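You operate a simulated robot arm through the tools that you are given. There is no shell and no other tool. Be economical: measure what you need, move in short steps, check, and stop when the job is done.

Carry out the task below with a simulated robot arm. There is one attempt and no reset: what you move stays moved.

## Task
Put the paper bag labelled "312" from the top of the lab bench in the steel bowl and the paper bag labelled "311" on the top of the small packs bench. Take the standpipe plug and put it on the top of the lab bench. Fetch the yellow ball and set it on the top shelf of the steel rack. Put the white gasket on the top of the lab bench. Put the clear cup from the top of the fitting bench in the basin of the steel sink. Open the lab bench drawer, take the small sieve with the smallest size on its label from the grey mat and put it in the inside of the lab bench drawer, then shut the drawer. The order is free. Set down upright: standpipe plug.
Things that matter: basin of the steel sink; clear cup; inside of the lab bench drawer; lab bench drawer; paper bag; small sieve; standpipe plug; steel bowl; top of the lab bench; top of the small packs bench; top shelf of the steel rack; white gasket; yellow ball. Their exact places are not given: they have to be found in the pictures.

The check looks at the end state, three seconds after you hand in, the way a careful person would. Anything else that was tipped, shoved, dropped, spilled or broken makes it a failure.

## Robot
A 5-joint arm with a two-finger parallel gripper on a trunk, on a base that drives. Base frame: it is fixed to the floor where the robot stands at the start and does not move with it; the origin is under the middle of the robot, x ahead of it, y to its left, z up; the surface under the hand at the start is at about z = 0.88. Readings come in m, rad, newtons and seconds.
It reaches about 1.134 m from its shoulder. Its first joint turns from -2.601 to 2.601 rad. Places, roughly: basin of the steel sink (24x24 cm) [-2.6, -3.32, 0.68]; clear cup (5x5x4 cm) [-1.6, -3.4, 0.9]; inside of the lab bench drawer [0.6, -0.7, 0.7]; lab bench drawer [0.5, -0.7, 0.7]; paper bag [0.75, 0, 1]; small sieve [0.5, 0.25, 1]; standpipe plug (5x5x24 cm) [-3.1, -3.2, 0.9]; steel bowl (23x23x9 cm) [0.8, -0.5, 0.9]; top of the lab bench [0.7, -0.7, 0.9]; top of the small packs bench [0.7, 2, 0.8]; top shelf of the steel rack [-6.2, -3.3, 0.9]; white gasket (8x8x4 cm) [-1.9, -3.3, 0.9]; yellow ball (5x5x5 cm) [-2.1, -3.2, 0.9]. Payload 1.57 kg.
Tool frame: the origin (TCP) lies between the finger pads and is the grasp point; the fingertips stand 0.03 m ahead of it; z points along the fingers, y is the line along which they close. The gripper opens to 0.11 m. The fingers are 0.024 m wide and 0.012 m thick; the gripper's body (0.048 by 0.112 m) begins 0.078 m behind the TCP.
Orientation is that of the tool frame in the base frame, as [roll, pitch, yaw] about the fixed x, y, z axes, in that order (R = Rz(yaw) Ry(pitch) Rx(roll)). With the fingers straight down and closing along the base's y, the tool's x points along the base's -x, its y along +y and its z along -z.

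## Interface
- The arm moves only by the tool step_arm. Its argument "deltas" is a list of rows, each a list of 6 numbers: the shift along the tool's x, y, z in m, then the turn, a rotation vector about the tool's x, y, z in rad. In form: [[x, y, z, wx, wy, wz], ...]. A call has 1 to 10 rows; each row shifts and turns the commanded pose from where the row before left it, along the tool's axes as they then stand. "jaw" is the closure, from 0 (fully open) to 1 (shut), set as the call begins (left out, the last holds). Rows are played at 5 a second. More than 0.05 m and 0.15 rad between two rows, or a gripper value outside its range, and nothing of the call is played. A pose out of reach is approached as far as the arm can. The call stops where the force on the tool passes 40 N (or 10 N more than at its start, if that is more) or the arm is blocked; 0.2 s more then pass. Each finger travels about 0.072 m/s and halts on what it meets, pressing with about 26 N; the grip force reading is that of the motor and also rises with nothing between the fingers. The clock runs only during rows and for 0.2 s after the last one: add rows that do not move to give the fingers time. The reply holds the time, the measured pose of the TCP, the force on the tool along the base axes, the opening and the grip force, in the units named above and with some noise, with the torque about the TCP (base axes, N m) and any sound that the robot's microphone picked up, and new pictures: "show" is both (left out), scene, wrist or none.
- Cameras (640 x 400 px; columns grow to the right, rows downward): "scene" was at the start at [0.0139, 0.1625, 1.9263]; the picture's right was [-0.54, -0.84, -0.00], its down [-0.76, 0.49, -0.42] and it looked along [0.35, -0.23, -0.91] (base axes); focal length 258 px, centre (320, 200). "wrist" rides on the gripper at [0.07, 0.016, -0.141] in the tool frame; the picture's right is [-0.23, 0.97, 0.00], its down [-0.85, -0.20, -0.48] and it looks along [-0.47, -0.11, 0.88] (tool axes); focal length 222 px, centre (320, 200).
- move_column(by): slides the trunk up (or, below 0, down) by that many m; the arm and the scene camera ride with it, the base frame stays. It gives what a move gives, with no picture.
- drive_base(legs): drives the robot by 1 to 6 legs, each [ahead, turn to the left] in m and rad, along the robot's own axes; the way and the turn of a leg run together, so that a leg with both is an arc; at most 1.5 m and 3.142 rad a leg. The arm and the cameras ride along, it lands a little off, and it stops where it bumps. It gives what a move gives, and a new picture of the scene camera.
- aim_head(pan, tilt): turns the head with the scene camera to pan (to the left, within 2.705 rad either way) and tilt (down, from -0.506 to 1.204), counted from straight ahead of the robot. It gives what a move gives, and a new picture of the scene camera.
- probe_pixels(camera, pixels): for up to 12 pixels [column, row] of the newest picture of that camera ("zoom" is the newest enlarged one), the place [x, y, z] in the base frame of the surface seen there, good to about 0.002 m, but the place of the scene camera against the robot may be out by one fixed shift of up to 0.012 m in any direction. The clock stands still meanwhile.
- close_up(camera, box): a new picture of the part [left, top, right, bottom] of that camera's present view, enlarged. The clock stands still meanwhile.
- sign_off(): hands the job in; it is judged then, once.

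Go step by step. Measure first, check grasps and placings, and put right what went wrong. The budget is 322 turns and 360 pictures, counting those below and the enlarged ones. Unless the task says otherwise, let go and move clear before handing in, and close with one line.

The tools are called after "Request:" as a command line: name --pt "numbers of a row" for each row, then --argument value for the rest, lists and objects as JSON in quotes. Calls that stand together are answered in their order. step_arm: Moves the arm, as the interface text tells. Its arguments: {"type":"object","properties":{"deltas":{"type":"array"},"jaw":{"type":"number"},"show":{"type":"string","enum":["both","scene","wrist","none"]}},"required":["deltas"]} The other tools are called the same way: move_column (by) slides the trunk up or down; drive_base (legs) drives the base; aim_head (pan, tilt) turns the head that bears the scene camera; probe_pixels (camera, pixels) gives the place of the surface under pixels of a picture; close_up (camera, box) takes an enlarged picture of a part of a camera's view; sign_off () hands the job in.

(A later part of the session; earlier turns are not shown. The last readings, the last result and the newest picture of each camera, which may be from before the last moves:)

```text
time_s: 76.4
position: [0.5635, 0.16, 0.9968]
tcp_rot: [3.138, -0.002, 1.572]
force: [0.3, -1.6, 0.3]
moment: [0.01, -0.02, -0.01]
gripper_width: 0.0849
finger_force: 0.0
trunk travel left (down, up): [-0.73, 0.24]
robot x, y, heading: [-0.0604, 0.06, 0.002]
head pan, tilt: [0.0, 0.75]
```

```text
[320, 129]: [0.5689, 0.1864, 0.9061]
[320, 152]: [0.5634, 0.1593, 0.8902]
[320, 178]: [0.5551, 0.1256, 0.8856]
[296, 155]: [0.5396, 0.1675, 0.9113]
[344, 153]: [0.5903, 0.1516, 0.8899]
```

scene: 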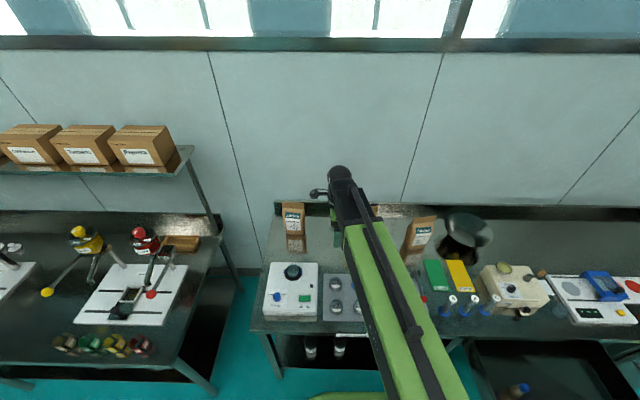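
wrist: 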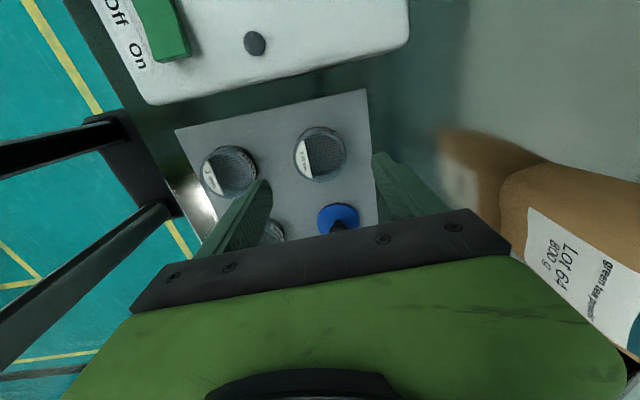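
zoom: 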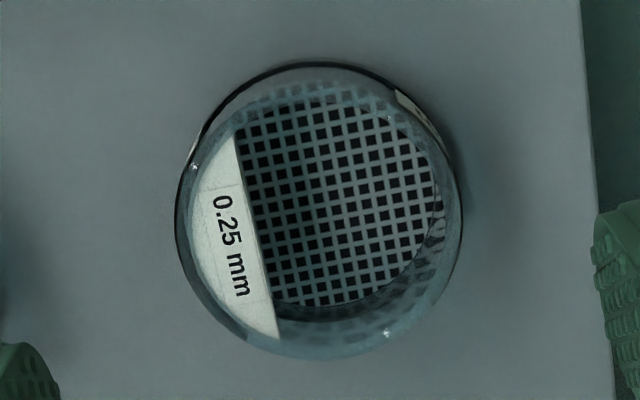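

Aligned. Lower 0.074 and close.

Request:
move_column --by -0.074

Request:
step_arm --pt "0 0 0 0 0 0" --pt "0 0 0 0 0 0" --pt "0 0 0 0 0 0" --pt "0 0 0 0 0 0" --jaw 1 --show "wrist"

```text
time_s: 77.5
position: [0.5648, 0.1604, 0.9226]
tcp_rot: [3.139, 0.001, 1.573]
force: [0.4, -0.2, -0.7]
moment: [0.02, -0.02, -0.01]
gripper_width: 0.0847
finger_force: 0.1
trunk travel left (down, up): [-0.656, 0.314]
robot x, y, heading: [-0.0596, 0.0562, -0.007]
head pan, tilt: [0.0, 0.75]
```

```text
time_s: 78.5
position: [0.5639, 0.1598, 0.9231]
tcp_rot: [3.139, 0.001, 1.573]
force: [0.1, -0.1, 1.2]
moment: [0.03, 0.03, -0.03]
gripper_width: 0.0525
finger_force: 26.5
trunk travel left (down, up): [-0.656, 0.314]
robot x, y, heading: [-0.0623, 0.0604, -0.005]
head pan, tilt: [0.0, 0.75]
```

wrist: 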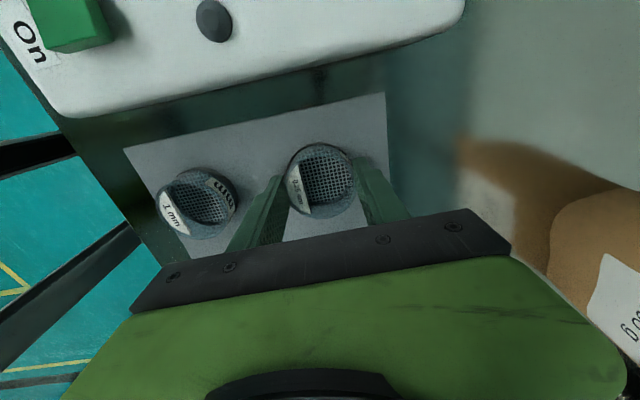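

The sieve is held (52.5 mm). Lift, then drive round to the open drawer.

Request:
move_column --by 0.31

Request:
drive_base --legs '[[-0.48, 0], [0, -1.571], [0.75, 0], [0, 1.55]]'

```text
time_s: 81.6
position: [0.564, 0.1606, 1.2317]
tcp_rot: [3.138, 0.0, 1.574]
force: [0.6, 0.1, -0.3]
moment: [-0.03, -0.04, 0.01]
gripper_width: 0.0524
finger_force: 26.0
trunk travel left (down, up): [-0.966, 0.004]
robot x, y, heading: [-0.0655, 0.0591, -0.005]
head pan, tilt: [0.0, 0.75]
```

```text
time_s: 95.9
position: [0.0698, -0.6137, 1.2314]
tcp_rot: [3.137, 0.0, 1.547]
force: [0.1, 0.4, -0.9]
moment: [0.03, 0.02, 0.0]
gripper_width: 0.0526
finger_force: 25.9
trunk travel left (down, up): [-0.966, 0.004]
robot x, y, heading: [-0.5595, -0.6609, -0.044]
head pan, tilt: [0.0, 0.75]
```

scene: 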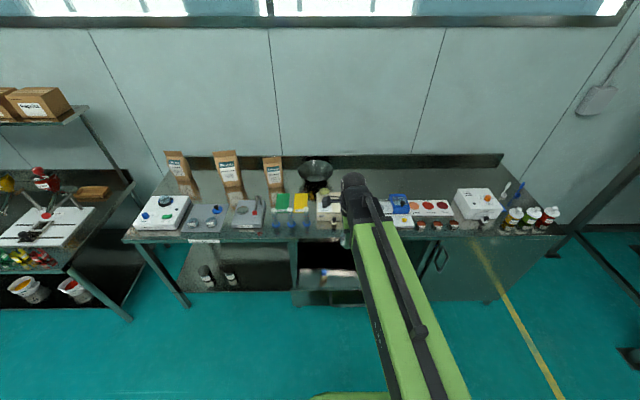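

Request:
step_arm --pt "-0.0307 0.0358 0 0 0 0" --pt "-0.0307 0.0358 0 0 0 0" --pt "-0.0307 0.0358 0 0 0 0" --pt "-0.0307 0.0358 0 0 0 0" --show "wrist"

Request:
move_column --by -0.3

Request:
step_arm --pt "0 0 0 0 0 0" --show "both"

```text
time_s: 96.9
position: [0.2075, -0.7437, 1.2322]
tcp_rot: [3.139, -0.001, 1.546]
force: [0.8, -0.2, 0.4]
moment: [0.07, 0.01, -0.02]
gripper_width: 0.0525
finger_force: 25.7
trunk travel left (down, up): [-0.966, 0.004]
robot x, y, heading: [-0.5601, -0.6599, -0.039]
head pan, tilt: [0.0, 0.75]
```

wrist: 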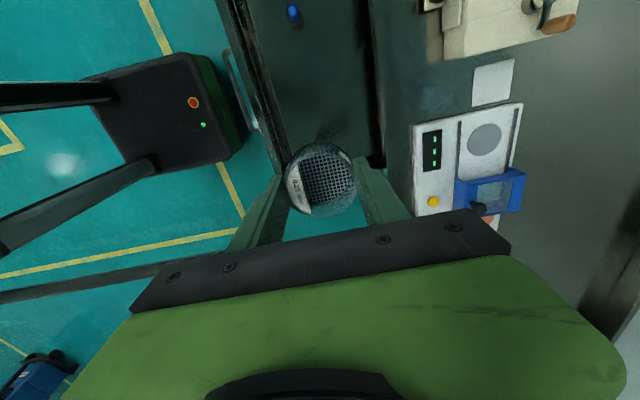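

```text
time_s: 99.9
position: [0.208, -0.7428, 0.9327]
tcp_rot: [3.139, 0.001, 1.548]
force: [0.0, 0.5, -1.8]
moment: [0.0, 0.04, 0.03]
gripper_width: 0.0525
finger_force: 26.2
trunk travel left (down, up): [-0.666, 0.304]
robot x, y, heading: [-0.5565, -0.662, -0.041]
head pan, tilt: [0.0, 0.75]
```

```text
time_s: 100.3
position: [0.2078, -0.7426, 0.9331]
tcp_rot: [3.138, -0.001, 1.549]
force: [0.4, 0.8, -0.4]
moment: [0.03, -0.03, -0.01]
gripper_width: 0.0523
finger_force: 26.1
trunk travel left (down, up): [-0.666, 0.304]
robot x, y, heading: [-0.5598, -0.6611, -0.039]
head pan, tilt: [0.0, 0.75]
```

scene: 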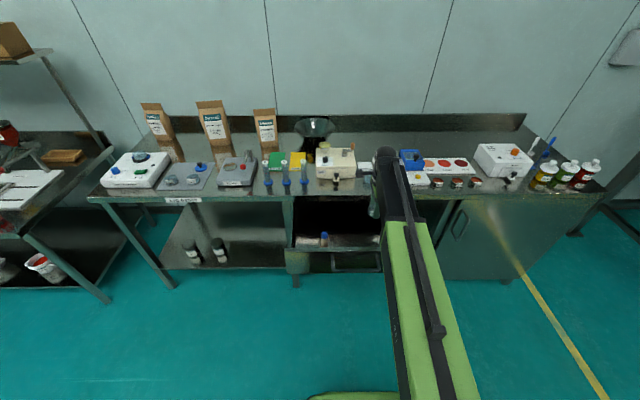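
wrist: 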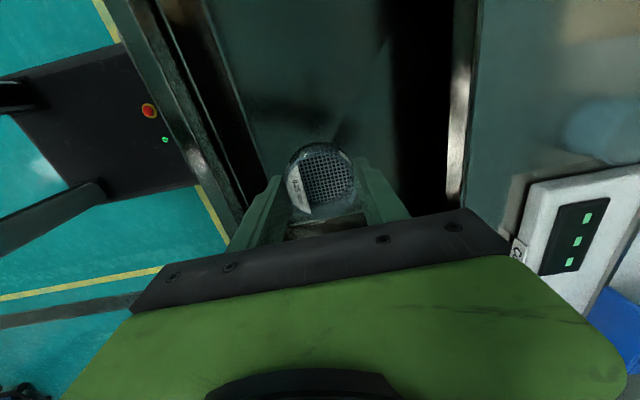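

Something brown shows beneath the sieve at (328,225); probe it and the drawer boundaries.

Request:
probe_pixels --camera "wrist" --pixels '[[328, 225], [300, 228], [350, 222], [280, 100], [230, 60], [170, 60], [345, 130], [390, 190], [455, 150], [240, 200]]'

Request:
close_up --camera "wrist" --box '[240, 120, 420, 240]'

```text
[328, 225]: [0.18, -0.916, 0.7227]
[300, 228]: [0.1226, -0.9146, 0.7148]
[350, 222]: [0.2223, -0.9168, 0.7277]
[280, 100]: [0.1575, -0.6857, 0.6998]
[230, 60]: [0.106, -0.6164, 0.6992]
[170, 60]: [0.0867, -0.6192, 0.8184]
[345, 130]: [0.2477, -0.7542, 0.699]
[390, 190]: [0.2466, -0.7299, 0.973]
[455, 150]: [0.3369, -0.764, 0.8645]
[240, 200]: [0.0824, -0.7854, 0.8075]
```

```text
3.33 times, centred on (330, 180) of wrist
```

zoom: 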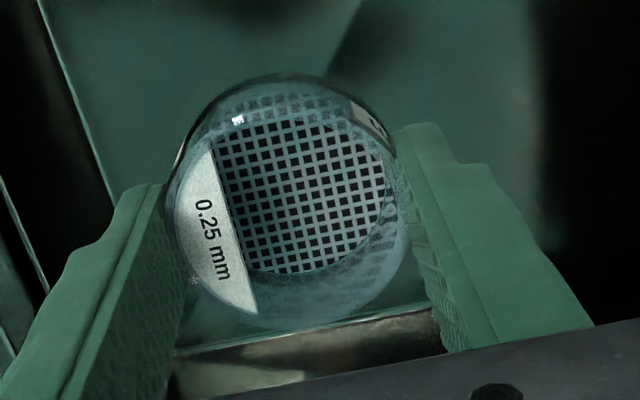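

It's just the drawer's side wall. Lower to the drawer floor (TCP ≈0.740) and release.

Request:
move_column --by -0.193

Request:
step_arm --pt "0 0 0 0 0 0" --pt "0 0 0 0 0 0" --pt "0 0 0 0 0 0" --jaw 0.3 --show "wrist"

```text
time_s: 102.4
position: [0.2079, -0.7427, 0.7398]
tcp_rot: [3.139, 0.0, 1.547]
force: [0.3, -0.2, -0.7]
moment: [-0.04, 0.0, -0.04]
gripper_width: 0.0527
finger_force: 26.1
trunk travel left (down, up): [-0.473, 0.497]
robot x, y, heading: [-0.5594, -0.6629, -0.039]
head pan, tilt: [0.0, 0.75]
```

```text
time_s: 103.2
position: [0.2064, -0.7423, 0.7401]
tcp_rot: [3.139, 0.001, 1.549]
force: [0.1, 0.1, 0.1]
moment: [-0.01, 0.0, 0.01]
gripper_width: 0.077
finger_force: 0.0
trunk travel left (down, up): [-0.473, 0.497]
robot x, y, heading: [-0.5583, -0.6595, -0.034]
head pan, tilt: [0.0, 0.75]
```

wrist: 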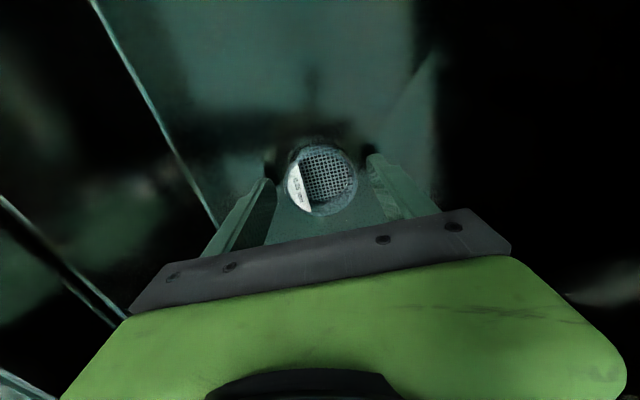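

The sieve sits flat in the drawer. Raise, spin the tool 90°, and back off to push the drawer shut by its handle.

Request:
move_column --by 0.3

Request:
step_arm --pt "0 0 0 0 0 -0.15" --pt "0 0 0 0 0 -0.15" --pt "0 0 0 0 0 -0.15" --pt "0 0 0 0 0 -0.15" --pt "0 0 0 0 0 -0.15" --pt "0 0 0 0 0 -0.15" --pt "0 0 0 0 0 -0.15" --pt "0 0 0 0 0 -0.15" --pt "0 0 0 0 0 -0.15" --pt "0 0 0 0 0 -0.15" --jaw 1 --show "wrist"

Request:
drive_base --legs '[[-0.29, 0]]'

```text
time_s: 106.2
position: [0.2068, -0.7422, 1.0387]
tcp_rot: [3.138, -0.001, 1.548]
force: [0.6, -0.2, -0.1]
moment: [0.01, -0.01, -0.03]
gripper_width: 0.0771
finger_force: 0.1
trunk travel left (down, up): [-0.773, 0.197]
robot x, y, heading: [-0.558, -0.6634, -0.044]
head pan, tilt: [0.0, 0.75]
```

```text
time_s: 108.4
position: [0.207, -0.7422, 1.0393]
tcp_rot: [3.141, 0.003, 3.049]
force: [0.1, 0.9, 0.2]
moment: [0.02, 0.04, -0.01]
gripper_width: 0.0001
finger_force: 21.5
trunk travel left (down, up): [-0.773, 0.197]
robot x, y, heading: [-0.5571, -0.6603, -0.044]
head pan, tilt: [0.0, 0.75]
```

wrist: 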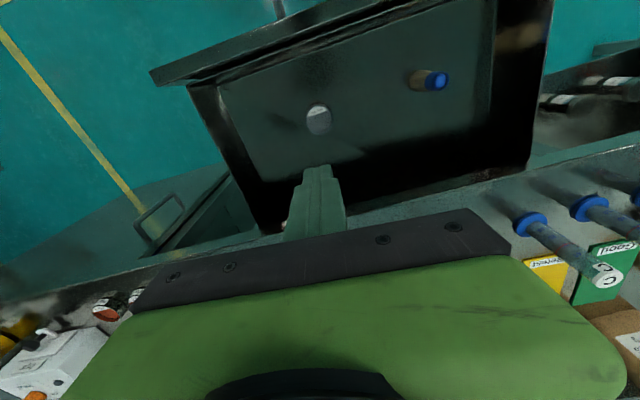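

```text
time_s: 110.4
position: [-0.0878, -0.7259, 1.0409]
tcp_rot: [3.141, 0.004, 3.053]
force: [0.2, -0.2, 0.4]
moment: [0.03, -0.05, -0.01]
gripper_width: 0.0
finger_force: 21.1
trunk travel left (down, up): [-0.773, 0.197]
robot x, y, heading: [-0.8548, -0.6507, -0.03]
head pan, tilt: [0.0, 0.75]
```

scene: 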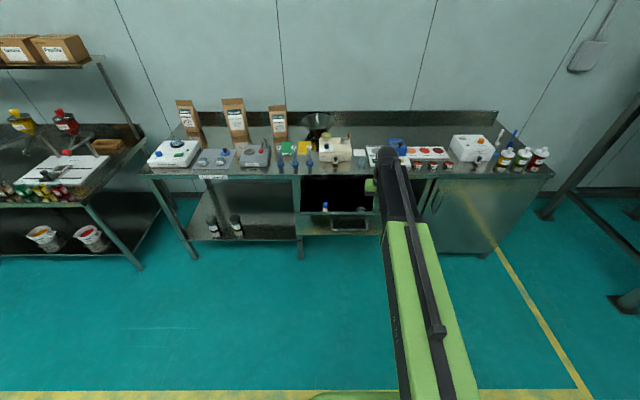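

Request:
step_arm --pt "0.003 0.036 0 0 0 0" --pt "0.003 0.036 0 0 0 0" --show "none"

Request:
move_column --by -0.255

Request:
drive_base --legs '[[0.3, 0]]'

```text
time_s: 111.0
position: [-0.0861, -0.6534, 1.0393]
tcp_rot: [3.142, 0.004, 3.053]
force: [0.6, 0.2, 0.2]
moment: [0.03, -0.01, 0.03]
gripper_width: 0.0001
finger_force: 21.0
trunk travel left (down, up): [-0.773, 0.197]
robot x, y, heading: [-0.8535, -0.6485, -0.033]
head pan, tilt: [0.0, 0.75]
```

```text
time_s: 113.6
position: [-0.0869, -0.6544, 0.7846]
tcp_rot: [3.141, 0.004, 3.053]
force: [-0.6, -0.5, 0.3]
moment: [-0.01, 0.02, -0.01]
gripper_width: 0.0003
finger_force: 21.5
trunk travel left (down, up): [-0.518, 0.452]
robot x, y, heading: [-0.8532, -0.6517, -0.031]
head pan, tilt: [0.0, 0.75]
```

```text
time_s: 115.7
position: [0.2132, -0.6685, 0.7848]
tcp_rot: [3.141, 0.002, 3.048]
force: [1.0, -0.8, -1.0]
moment: [0.01, 0.0, 0.03]
gripper_width: 0.0
finger_force: 21.4
trunk travel left (down, up): [-0.518, 0.452]
robot x, y, heading: [-0.5507, -0.6577, -0.036]
head pan, tilt: [0.0, 0.75]
```

scene: 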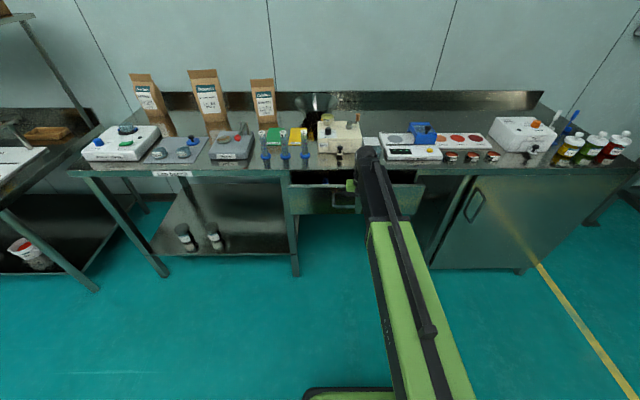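

The drawer is closing with the push. Continue 0.07 m and check.

Request:
drive_base --legs '[[0.072, 0]]'

Request:
close_up --camera "scene" --box '[270, 150, 430, 250]'

Request:
step_arm --pt "0 0 0 0 0 0" --show "wrist"

```text
time_s: 116.7
position: [0.2866, -0.6695, 0.7846]
tcp_rot: [3.141, 0.005, 3.05]
force: [0.1, -0.3, 0.4]
moment: [0.01, -0.01, -0.02]
gripper_width: 0.0
finger_force: 22.1
trunk travel left (down, up): [-0.518, 0.452]
robot x, y, heading: [-0.4783, -0.658, -0.038]
head pan, tilt: [0.0, 0.75]
```

scene: 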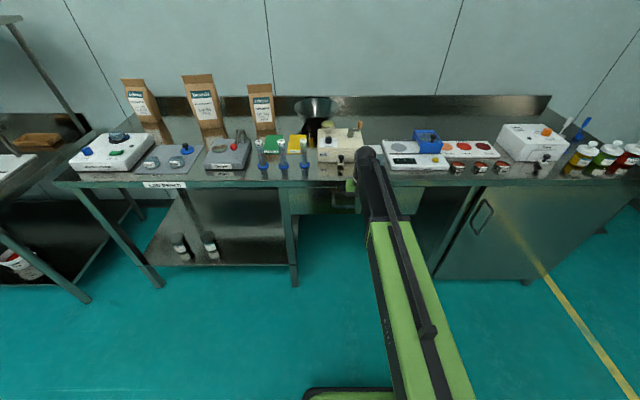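

```text
4.00 times, centred on (350, 200) of scene
```

zoom: 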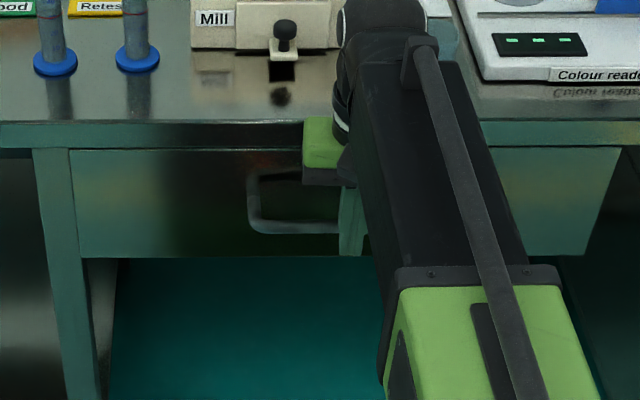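

```text
time_s: 117.1
position: [0.2854, -0.6698, 0.7836]
tcp_rot: [3.142, 0.004, 3.051]
force: [-0.6, 0.2, -0.2]
moment: [0.01, -0.01, -0.02]
gripper_width: 0.0
finger_force: 21.6
trunk travel left (down, up): [-0.518, 0.452]
robot x, y, heading: [-0.478, -0.6582, -0.033]
head pan, tilt: [0.0, 0.75]
```

wrist: 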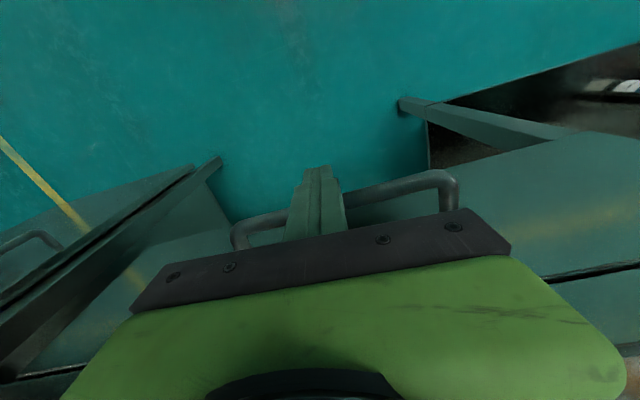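

Request:
probe_pixels --camera "zoom" --pixels '[[100, 200], [200, 200], [580, 200], [255, 225], [50, 200], [280, 225]]'

Request:
probe_pixels --camera "wrist" --pixels '[[400, 183], [260, 222]]'

```text
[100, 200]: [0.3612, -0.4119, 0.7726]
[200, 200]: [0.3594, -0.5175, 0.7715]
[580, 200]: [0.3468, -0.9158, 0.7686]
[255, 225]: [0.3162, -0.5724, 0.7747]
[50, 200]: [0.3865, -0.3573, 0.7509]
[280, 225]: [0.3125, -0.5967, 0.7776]
```

```text
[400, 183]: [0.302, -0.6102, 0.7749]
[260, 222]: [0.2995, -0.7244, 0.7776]
```

The drawer face is back at x=0.361: shut. Now release clear; measure the robot's own front edge for close driving.

Request:
drive_base --legs '[[-0.15, 0]]'

Request:
move_column --by 0.4

Request:
aim_head --pan 0.3 --tilt 1.2

```text
time_s: 118.5
position: [0.1321, -0.6638, 0.785]
tcp_rot: [-3.141, 0.005, 3.051]
force: [0.3, -0.7, 0.5]
moment: [-0.01, -0.03, 0.0]
gripper_width: 0.0003
finger_force: 21.5
trunk travel left (down, up): [-0.518, 0.452]
robot x, y, heading: [-0.634, -0.657, -0.034]
head pan, tilt: [0.0, 0.75]
```

scene: 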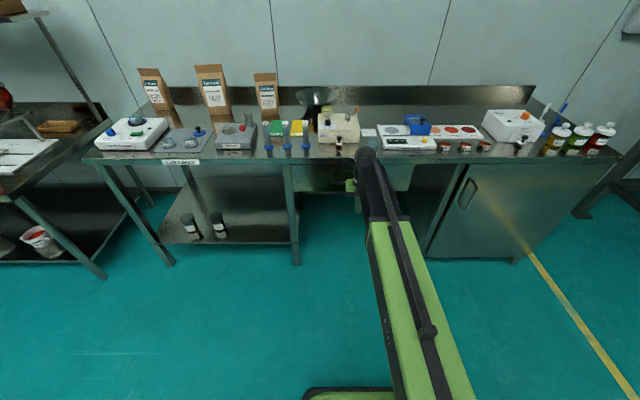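

```text
time_s: 122.3
position: [0.1315, -0.6626, 1.1852]
tcp_rot: [3.141, 0.004, 3.052]
force: [0.5, -0.3, -0.1]
moment: [-0.04, -0.02, 0.03]
gripper_width: 0.0
finger_force: 22.1
trunk travel left (down, up): [-0.918, 0.052]
robot x, y, heading: [-0.6321, -0.6548, -0.034]
head pan, tilt: [0.0, 0.75]
```

```text
time_s: 123.2
position: [0.1319, -0.6625, 1.1842]
tcp_rot: [-3.141, 0.003, 3.051]
force: [-0.9, -0.2, -0.5]
moment: [-0.02, -0.01, -0.01]
gripper_width: 0.0001
finger_force: 21.1
trunk travel left (down, up): [-0.918, 0.052]
robot x, y, heading: [-0.6328, -0.6561, -0.031]
head pan, tilt: [0.3, 1.201]
```

scene: 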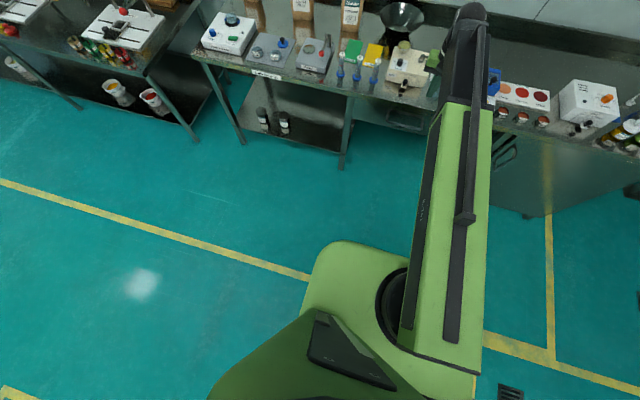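

Request:
probe_pixels --camera "scene" --pixels '[[350, 245], [320, 265], [305, 300], [400, 300], [395, 265], [260, 350], [370, 260], [440, 370]]'

```text
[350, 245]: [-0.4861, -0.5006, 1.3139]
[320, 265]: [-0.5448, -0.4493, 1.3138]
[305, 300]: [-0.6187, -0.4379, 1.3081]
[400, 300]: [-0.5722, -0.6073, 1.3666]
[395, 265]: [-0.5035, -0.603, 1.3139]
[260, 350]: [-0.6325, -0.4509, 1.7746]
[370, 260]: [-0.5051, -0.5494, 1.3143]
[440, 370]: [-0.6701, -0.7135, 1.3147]
```

The trunk carriage reaches 0.15 m ahead. Drive clear of the benches to y≈0.18, then in toward bag 312.

Request:
aim_head --pan 0.0 --tilt 0.85

Request:
drive_base --legs '[[0, 1.6], [0.84, 0], [0, -1.57], [0.55, 0]]'

```text
time_s: 124.0
position: [0.1321, -0.6634, 1.1843]
tcp_rot: [3.14, 0.004, 3.05]
force: [0.8, 0.1, -0.5]
moment: [-0.01, 0.01, 0.0]
gripper_width: 0.0
finger_force: 21.0
trunk travel left (down, up): [-0.918, 0.052]
robot x, y, heading: [-0.6373, -0.6581, -0.03]
head pan, tilt: [0.0, 0.85]
```

scene: 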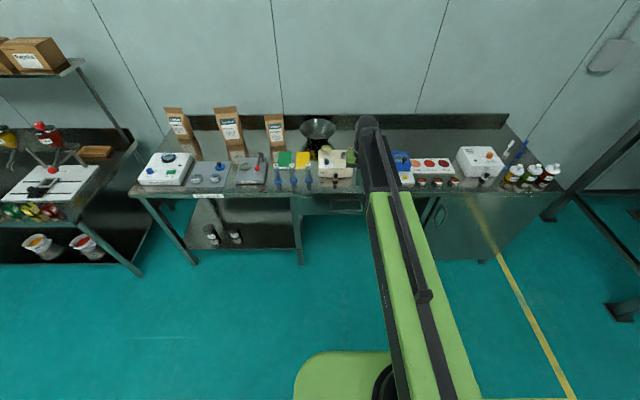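

```text
time_s: 139.0
position: [0.6607, 0.2434, 1.1862]
tcp_rot: [-3.141, 0.002, 3.117]
force: [0.4, 0.9, -1.1]
moment: [-0.02, -0.02, 0.01]
gripper_width: 0.0
finger_force: 21.4
trunk travel left (down, up): [-0.918, 0.052]
robot x, y, heading: [-0.1072, 0.1944, 0.041]
head pan, tilt: [0.0, 0.85]
```

scene: 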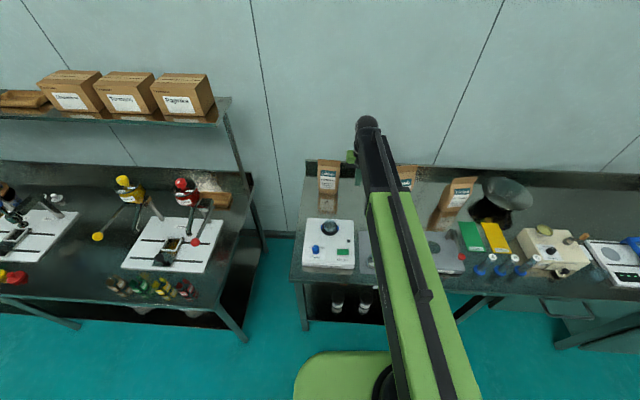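

Bag 312 shows at (328,180). Zoom and probe its outline.

Request:
close_up --camera "scene" --box '[290, 145, 370, 215]'

Request:
probe_pixels --camera "scene" --pixels '[[319, 161], [329, 161], [339, 162], [319, 173], [337, 174], [319, 188], [336, 189], [328, 189], [328, 180], [328, 196], [305, 200]]'

```text
5.71 times, centred on (330, 180) of scene
```

zoom: 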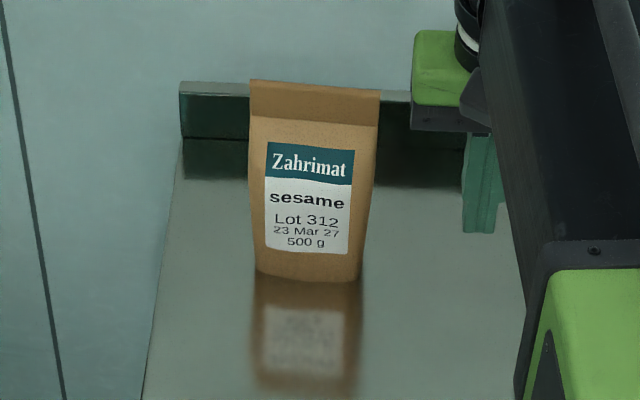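

```text
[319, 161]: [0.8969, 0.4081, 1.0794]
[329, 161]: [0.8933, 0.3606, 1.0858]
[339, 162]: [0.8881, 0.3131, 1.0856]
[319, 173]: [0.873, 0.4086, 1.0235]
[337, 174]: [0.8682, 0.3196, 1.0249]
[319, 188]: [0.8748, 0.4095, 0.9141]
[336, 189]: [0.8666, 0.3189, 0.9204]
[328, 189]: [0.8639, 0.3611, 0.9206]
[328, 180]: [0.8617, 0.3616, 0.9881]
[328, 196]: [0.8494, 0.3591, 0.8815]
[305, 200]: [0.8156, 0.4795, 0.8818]
```

Bag 312: ~10 cm wide, ridge at x≈0.893, top z≈1.086, centre y≈0.36, slightly yawed. Drive closer, open and spin so the jaw closes front-to-back.

Request:
drive_base --legs '[[0.145, 0]]'

Request:
step_arm --pt "0 0 0 0 0 0.15" --pt "0 0 0 0 0 0.15" --pt "0 0 0 0 0 0.15" --pt "0 0 0 0 0 0.15" --pt "0 0 0 0 0 0.15" --pt "0 0 0 0 0 0.15" --pt "0 0 0 0 0 0.15" --pt "0 0 0 0 0 0.15" --pt "0 0 0 0 0 0.15" --pt "0 0 0 0 0 0.15" --jaw 0 --show "wrist"

```text
time_s: 140.3
position: [0.8067, 0.2529, 1.1842]
tcp_rot: [-3.141, 0.001, 3.123]
force: [0.5, -0.2, -0.5]
moment: [0.0, 0.03, 0.0]
gripper_width: 0.0003
finger_force: 21.0
trunk travel left (down, up): [-0.918, 0.052]
robot x, y, heading: [0.0385, 0.2013, 0.043]
head pan, tilt: [0.0, 0.85]
```

scene: 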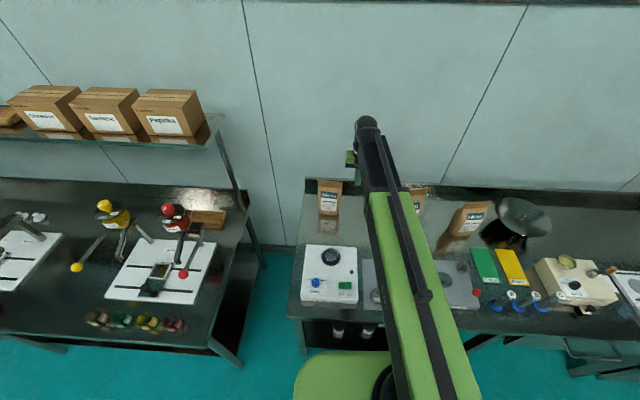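

```text
time_s: 142.6
position: [0.8046, 0.2525, 1.1848]
tcp_rot: [3.137, 0.002, 1.62]
force: [0.4, -0.4, 0.3]
moment: [0.0, 0.02, -0.01]
gripper_width: 0.1101
finger_force: 0.1
trunk travel left (down, up): [-0.918, 0.052]
robot x, y, heading: [0.0408, 0.196, 0.037]
head pan, tilt: [0.0, 0.85]
```

wrist: 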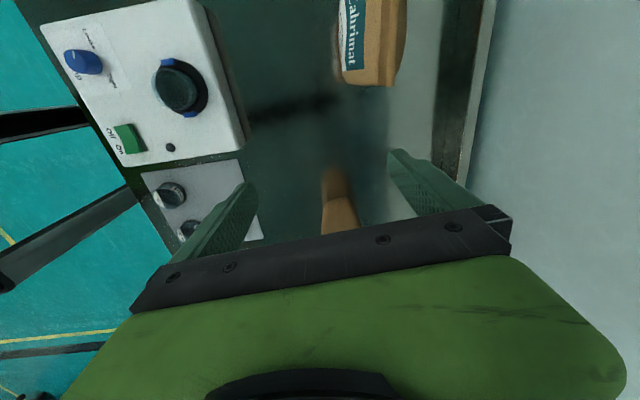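

Request:
step_arm --pt "0 0 0 0 0 0.137" --pt "0.0288 0.0195 0 0 0 0" --pt "0.0288 0.0195 0 0 0 0" --pt "0.0288 0.0195 0 0 0 0" --pt "0.0288 0.0195 0 0 0 0" --show "both"

```text
time_s: 143.8
position: [0.8938, 0.3604, 1.1846]
tcp_rot: [3.137, 0.0, 1.485]
force: [-0.3, -1.0, 0.3]
moment: [-0.02, 0.01, 0.01]
gripper_width: 0.11
finger_force: 0.0
trunk travel left (down, up): [-0.918, 0.052]
robot x, y, heading: [0.0385, 0.1988, 0.042]
head pan, tilt: [0.0, 0.85]
```

scene: 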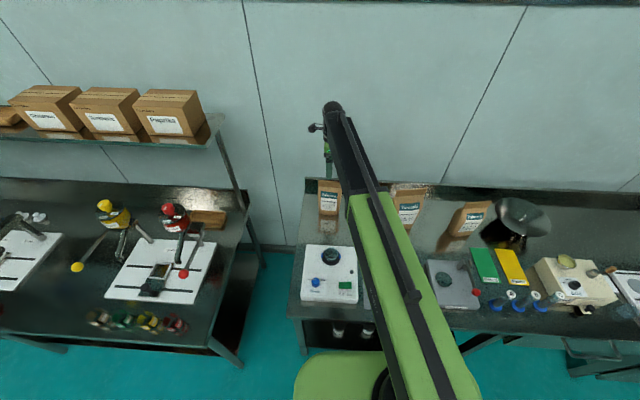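
wrist: 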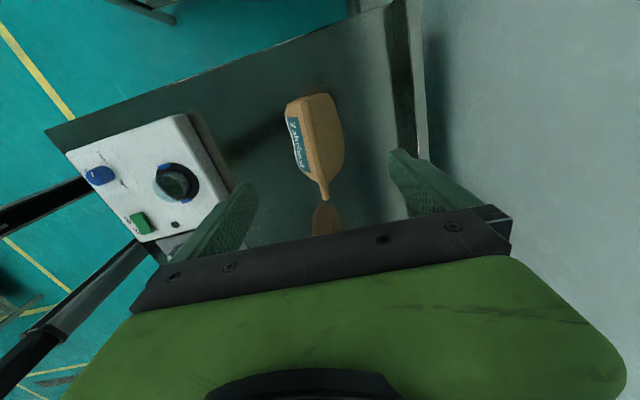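

Request:
close_up --camera "wrist" --box '[260, 80, 380, 230]'

Request:
probe_pixels --camera "wrist" --pixels '[[326, 196], [322, 182], [318, 165], [316, 145], [312, 125], [308, 105], [310, 97], [288, 108], [342, 130], [335, 100], [410, 100]]'

```text
2.67 times, centred on (320, 155) of wrist
```

zoom: 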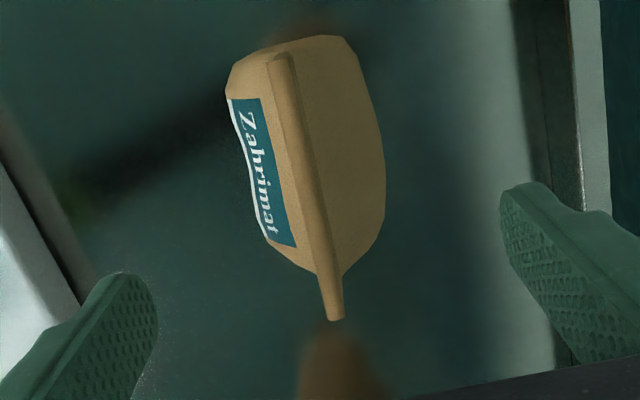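

```text
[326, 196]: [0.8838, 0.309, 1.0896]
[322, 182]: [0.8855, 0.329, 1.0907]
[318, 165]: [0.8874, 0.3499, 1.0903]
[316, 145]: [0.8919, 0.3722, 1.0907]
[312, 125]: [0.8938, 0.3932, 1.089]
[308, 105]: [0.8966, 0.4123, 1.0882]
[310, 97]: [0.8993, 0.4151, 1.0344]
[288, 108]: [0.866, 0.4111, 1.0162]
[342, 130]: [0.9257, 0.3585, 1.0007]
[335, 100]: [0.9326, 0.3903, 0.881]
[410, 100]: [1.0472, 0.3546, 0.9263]
```

Crimp centre (0.8905,0.361), back splash far at x≈1.047. Fine-align spin and lower to z≈1.03, then grip.

Request:
step_arm --pt "0 -0.003 0 0 0 0.036" --show "none"

Request:
move_column --by -0.153

Request:
step_arm --pt "0 0 0 0 0 0" --pt "0 0 0 0 0 0" --pt "0 0 0 0 0 0" --pt "0 0 0 0 0 0" --jaw 1 --show "wrist"

```text
time_s: 144.2
position: [0.8897, 0.3612, 1.1844]
tcp_rot: [3.138, -0.003, 1.447]
force: [0.3, -0.1, -0.1]
moment: [-0.01, 0.01, -0.03]
gripper_width: 0.11
finger_force: 0.1
trunk travel left (down, up): [-0.918, 0.052]
robot x, y, heading: [0.0401, 0.1961, 0.045]
head pan, tilt: [0.0, 0.85]
```

```text
time_s: 145.9
position: [0.8896, 0.3615, 1.0326]
tcp_rot: [3.139, -0.001, 1.448]
force: [0.6, 0.2, 1.0]
moment: [-0.02, -0.01, 0.0]
gripper_width: 0.1098
finger_force: 0.0
trunk travel left (down, up): [-0.765, 0.205]
robot x, y, heading: [0.04, 0.2, 0.042]
head pan, tilt: [0.0, 0.85]
```

```text
time_s: 146.9
position: [0.8887, 0.3612, 1.032]
tcp_rot: [3.138, -0.001, 1.448]
force: [-1.9, 0.5, 1.2]
moment: [-0.03, -0.04, 0.04]
gripper_width: 0.0718
finger_force: 25.7
trunk travel left (down, up): [-0.765, 0.205]
robot x, y, heading: [0.0414, 0.2005, 0.043]
head pan, tilt: [0.0, 0.85]
```

wrist: 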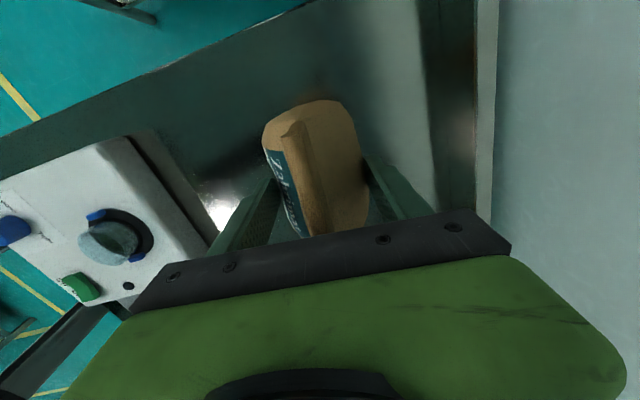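

Gripped at 72 mm. Lift and verify.

Request:
move_column --by 0.2

Request:
step_arm --pt "0 0 0 0 0 0"

```text
time_s: 149.1
position: [0.8907, 0.3616, 1.2303]
tcp_rot: [3.138, 0.0, 1.447]
force: [-0.7, -0.1, -5.9]
moment: [0.01, -0.02, 0.01]
gripper_width: 0.0709
finger_force: 26.1
trunk travel left (down, up): [-0.965, 0.005]
robot x, y, heading: [0.0401, 0.2021, 0.041]
head pan, tilt: [0.0, 0.85]
```

```text
time_s: 149.5
position: [0.8901, 0.3609, 1.2316]
tcp_rot: [3.139, -0.002, 1.449]
force: [0.0, 0.6, -4.2]
moment: [-0.02, -0.01, -0.01]
gripper_width: 0.0708
finger_force: 26.0
trunk travel left (down, up): [-0.965, 0.005]
robot x, y, heading: [0.0375, 0.2005, 0.042]
head pan, tilt: [0.0, 0.85]
```

scene: 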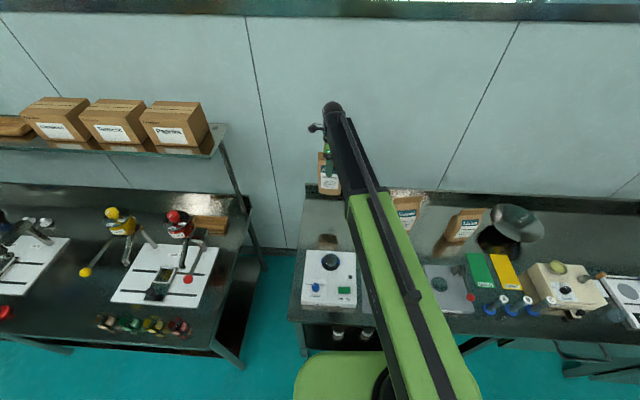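
wrist: 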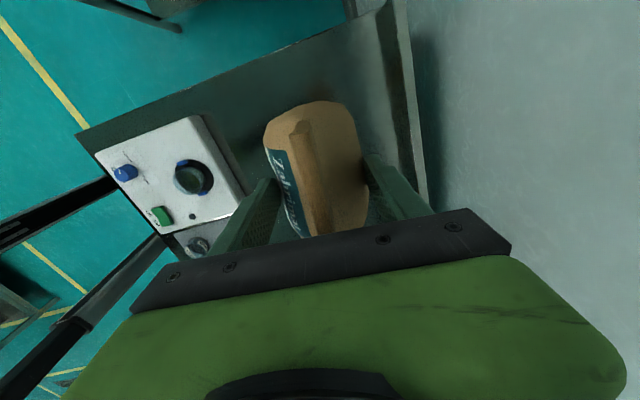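

Bag 312 is up, bottom at ~1.08. Drive round to the bowl, in the lane clear of the bench.

Request:
drive_base --legs '[[-0.55, 0], [0, -1.61], [0.65, 0], [0, 1.57]]'

Request:
aim_head --pan 0.0 --tilt 0.8

```text
time_s: 163.6
position: [0.3545, -0.3588, 1.2328]
tcp_rot: [3.137, -0.004, 1.392]
force: [-0.8, -1.0, -5.2]
moment: [0.13, -0.02, -0.02]
gripper_width: 0.0078
finger_force: 25.5
trunk travel left (down, up): [-0.965, 0.005]
robot x, y, heading: [-0.5014, -0.4538, -0.025]
head pan, tilt: [0.0, 0.85]
```

scene: 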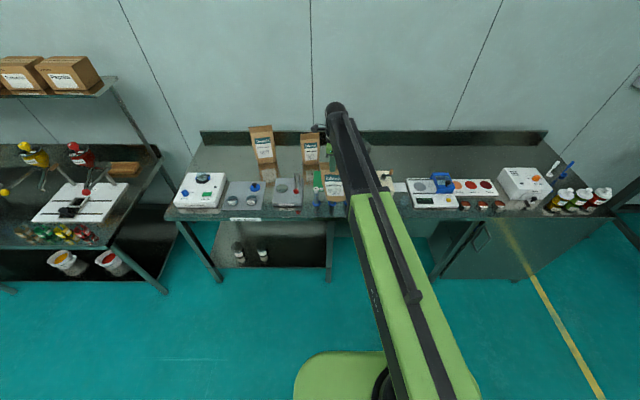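

```text
time_s: 164.2
position: [0.355, -0.3562, 1.2308]
tcp_rot: [3.139, -0.001, 1.39]
force: [-0.1, 0.6, -5.4]
moment: [0.05, -0.01, 0.0]
gripper_width: 0.0079
finger_force: 25.6
trunk travel left (down, up): [-0.965, 0.005]
robot x, y, heading: [-0.5022, -0.452, -0.025]
head pan, tilt: [0.0, 0.799]
```

scene: 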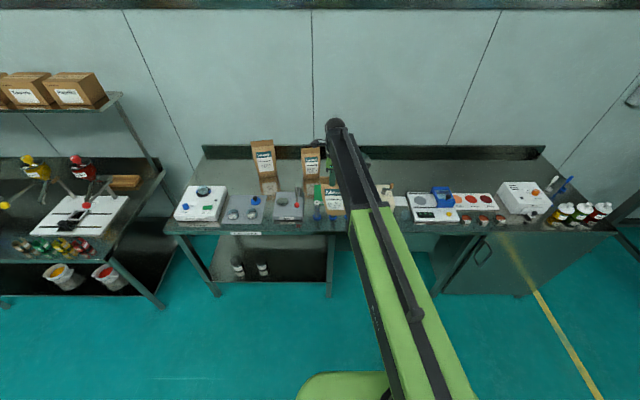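

The opening fell to 8 mm: the bag slid so that it is now held by its crimp. Look closely before going on.

Request:
step_arm --pt "0 0 0 0 0 0" --show "wrist"

Request:
close_up --camera "scene" --box '[290, 130, 400, 230]'

```text
time_s: 164.6
position: [0.3557, -0.3554, 1.2313]
tcp_rot: [3.138, 0.0, 1.391]
force: [-0.1, 0.5, -5.1]
moment: [0.1, -0.02, -0.02]
gripper_width: 0.008
finger_force: 25.9
trunk travel left (down, up): [-0.965, 0.005]
robot x, y, heading: [-0.5034, -0.451, -0.023]
head pan, tilt: [0.0, 0.799]
```

wrist: 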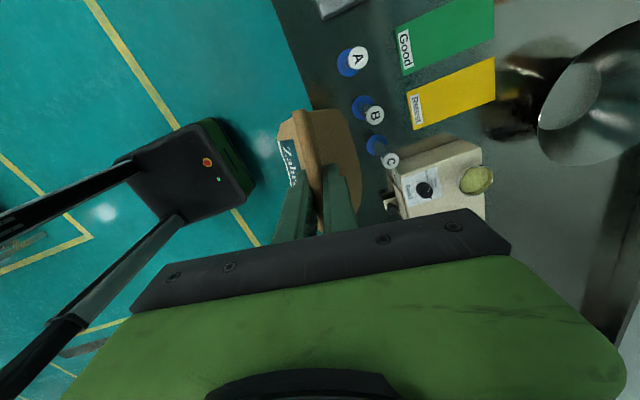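

```text
4.00 times, centred on (345, 180) of scene
```

zoom: 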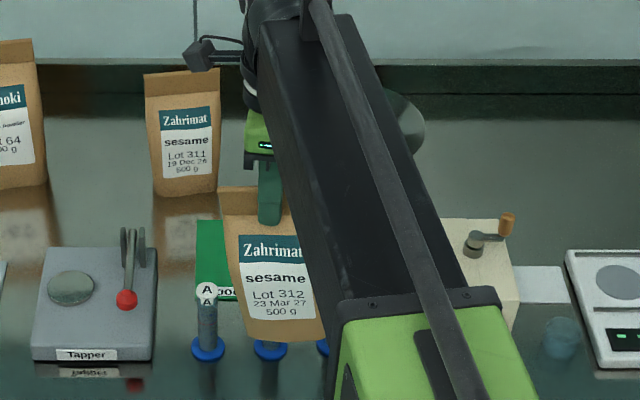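

Request:
probe_pixels --camera "zoom" --pixels '[[235, 195], [240, 240], [255, 325], [310, 335], [415, 120]]'

Request:
probe_pixels --camera "wrist" --pixels '[[215, 125], [248, 185], [205, 165], [590, 80], [620, 130], [560, 140], [520, 90], [540, 60], [300, 115], [478, 180], [392, 160], [425, 190]]'

```text
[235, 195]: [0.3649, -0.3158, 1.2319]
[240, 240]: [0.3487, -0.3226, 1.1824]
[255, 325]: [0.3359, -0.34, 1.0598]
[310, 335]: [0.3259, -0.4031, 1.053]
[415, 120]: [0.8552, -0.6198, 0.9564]
```

```text
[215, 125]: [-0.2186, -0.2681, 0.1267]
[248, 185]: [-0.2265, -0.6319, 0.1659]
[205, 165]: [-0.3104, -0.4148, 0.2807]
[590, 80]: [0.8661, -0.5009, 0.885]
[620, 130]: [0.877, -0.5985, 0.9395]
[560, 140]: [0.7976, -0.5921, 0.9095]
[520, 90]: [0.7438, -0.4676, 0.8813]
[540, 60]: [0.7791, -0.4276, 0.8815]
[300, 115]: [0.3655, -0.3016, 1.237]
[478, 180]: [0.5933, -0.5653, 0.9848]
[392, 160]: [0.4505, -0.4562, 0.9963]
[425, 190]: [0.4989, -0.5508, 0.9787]
```

The base front reaches only 0.28 m ahead and is below z 0.3, so I can go close. Check the mill crank's height before passing over it.

Request:
probe_pixels --camera "zoom" --pixels '[[507, 218], [507, 228], [475, 245], [470, 230], [205, 290], [400, 105], [420, 140]]'

Request:
step_arm --pt "-0.0369 0.0067 0 0 0 0" --pt "-0.0369 0.0067 0 0 0 0" --pt "-0.0369 0.0067 0 0 0 0" --pt "-0.0369 0.0067 0 0 0 0"

```text
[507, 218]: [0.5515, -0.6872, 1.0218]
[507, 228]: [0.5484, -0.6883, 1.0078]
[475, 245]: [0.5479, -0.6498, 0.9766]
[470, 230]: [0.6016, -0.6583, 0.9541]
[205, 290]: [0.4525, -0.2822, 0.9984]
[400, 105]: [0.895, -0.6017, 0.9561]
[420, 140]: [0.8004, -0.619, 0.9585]
```

```text
time_s: 165.6
position: [0.3573, -0.5077, 1.2316]
tcp_rot: [3.138, -0.002, 1.39]
force: [0.6, -0.8, -4.8]
moment: [0.05, -0.05, 0.0]
gripper_width: 0.0078
finger_force: 26.4
trunk travel left (down, up): [-0.965, 0.005]
robot x, y, heading: [-0.5042, -0.4517, -0.02]
head pan, tilt: [0.0, 0.799]
```

scene: 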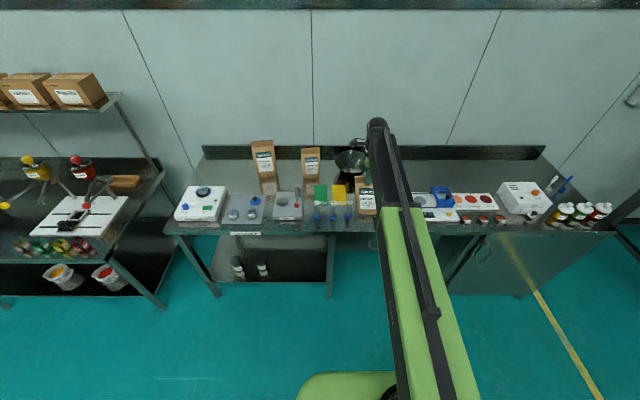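
wrist: 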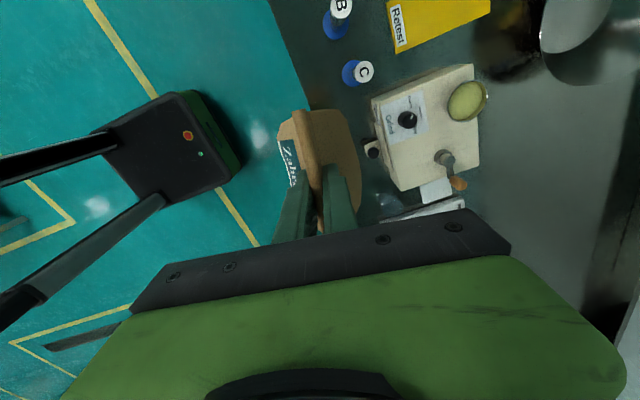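

Request:
close_up --camera "scene" --box '[320, 135, 390, 200]'

```text
6.15 times, centred on (355, 168) of scene
```

zoom: 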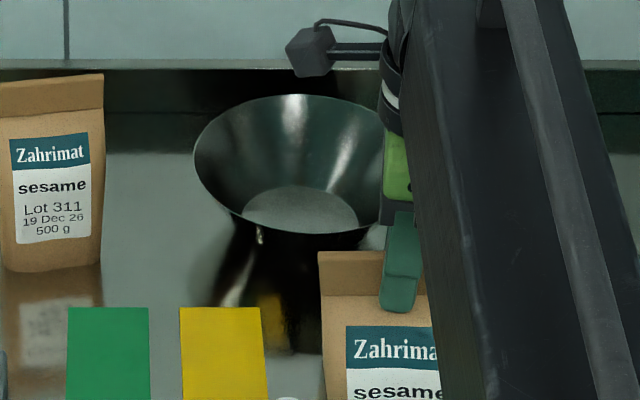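

Request:
probe_pixels --camera "zoom" --pixels '[[197, 160], [300, 97], [290, 231], [240, 105], [372, 115], [235, 215], [300, 192], [250, 205], [345, 205], [300, 215], [260, 125]]'

```text
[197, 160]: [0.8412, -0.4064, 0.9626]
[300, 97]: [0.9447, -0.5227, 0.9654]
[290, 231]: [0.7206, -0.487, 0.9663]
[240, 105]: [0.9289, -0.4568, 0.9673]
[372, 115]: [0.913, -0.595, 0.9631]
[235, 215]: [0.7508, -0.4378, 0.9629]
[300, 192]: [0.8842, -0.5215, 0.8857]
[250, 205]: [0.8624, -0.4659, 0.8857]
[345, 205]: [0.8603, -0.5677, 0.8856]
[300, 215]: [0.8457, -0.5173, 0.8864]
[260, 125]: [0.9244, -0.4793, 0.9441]
```

Bowl centre ≈(0.833,-0.518), flat bottom radius ≈0.058 at z 0.886. Drive ahead 0.475 to bring the bag over it.

Request:
drive_base --legs '[[0.475, 0]]'

Request:
step_arm --pt "0 0 0 0 0 0" --show "wrist"

```text
time_s: 168.4
position: [0.8383, -0.5135, 1.2302]
tcp_rot: [3.138, 0.001, 1.394]
force: [-0.1, 0.2, -4.9]
moment: [0.1, 0.0, 0.0]
gripper_width: 0.0076
finger_force: 26.4
trunk travel left (down, up): [-0.965, 0.005]
robot x, y, heading: [-0.0226, -0.4653, -0.019]
head pan, tilt: [0.0, 0.799]
```

scene: 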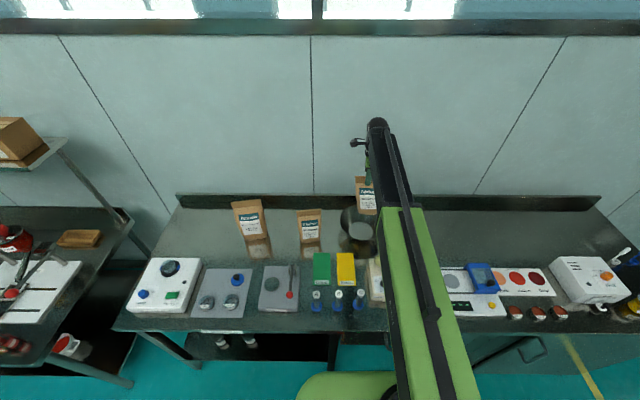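

```text
time_s: 168.8
position: [0.8393, -0.5127, 1.2316]
tcp_rot: [3.139, 0.0, 1.394]
force: [-0.1, 0.7, -4.7]
moment: [0.12, -0.02, -0.06]
gripper_width: 0.008
finger_force: 25.9
trunk travel left (down, up): [-0.965, 0.005]
robot x, y, heading: [-0.0202, -0.4645, -0.019]
head pan, tilt: [0.0, 0.799]
```

wrist: 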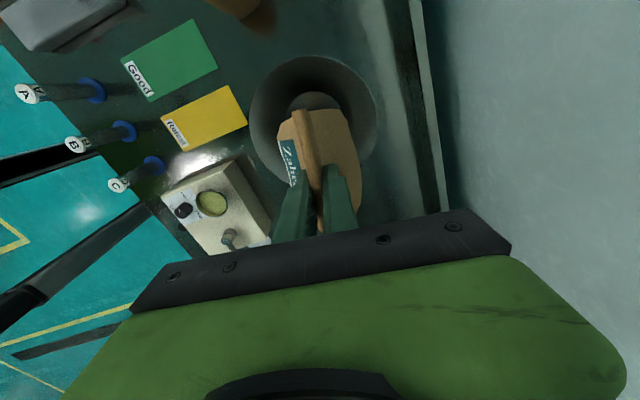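

Request:
close_up --camera "wrist" --box '[240, 50, 400, 240]'

Request:
probe_pixels --camera "wrist" --pixels '[[296, 116], [318, 62], [300, 58], [255, 95], [374, 120], [340, 62], [282, 118], [318, 98]]'

Request:
close_up --camera "scene" --box '[320, 165, 400, 265]'

```text
2.11 times, centred on (320, 145) of wrist
```

zoom: 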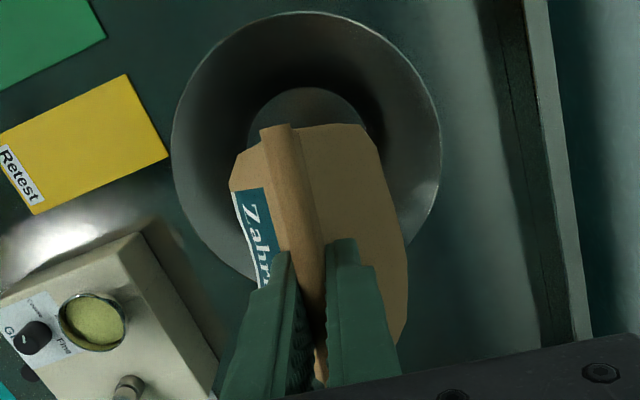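

```text
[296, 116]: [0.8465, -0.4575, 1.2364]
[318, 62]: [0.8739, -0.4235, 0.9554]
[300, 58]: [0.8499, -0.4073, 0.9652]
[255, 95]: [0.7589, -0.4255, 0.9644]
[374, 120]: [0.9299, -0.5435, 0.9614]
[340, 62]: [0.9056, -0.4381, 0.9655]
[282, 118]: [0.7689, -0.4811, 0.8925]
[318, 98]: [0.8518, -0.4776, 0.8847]
```

```text
4.00 times, centred on (360, 215) of scene
```

zoom: 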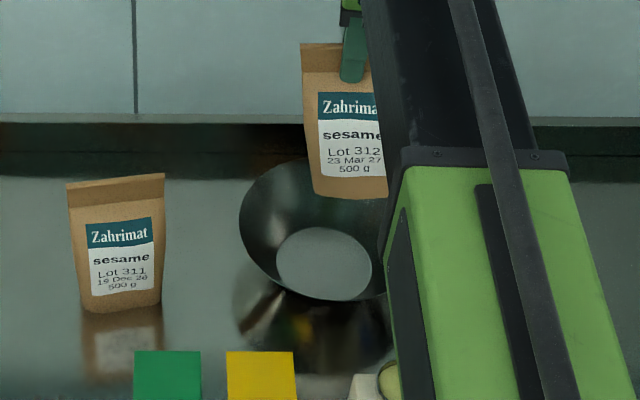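

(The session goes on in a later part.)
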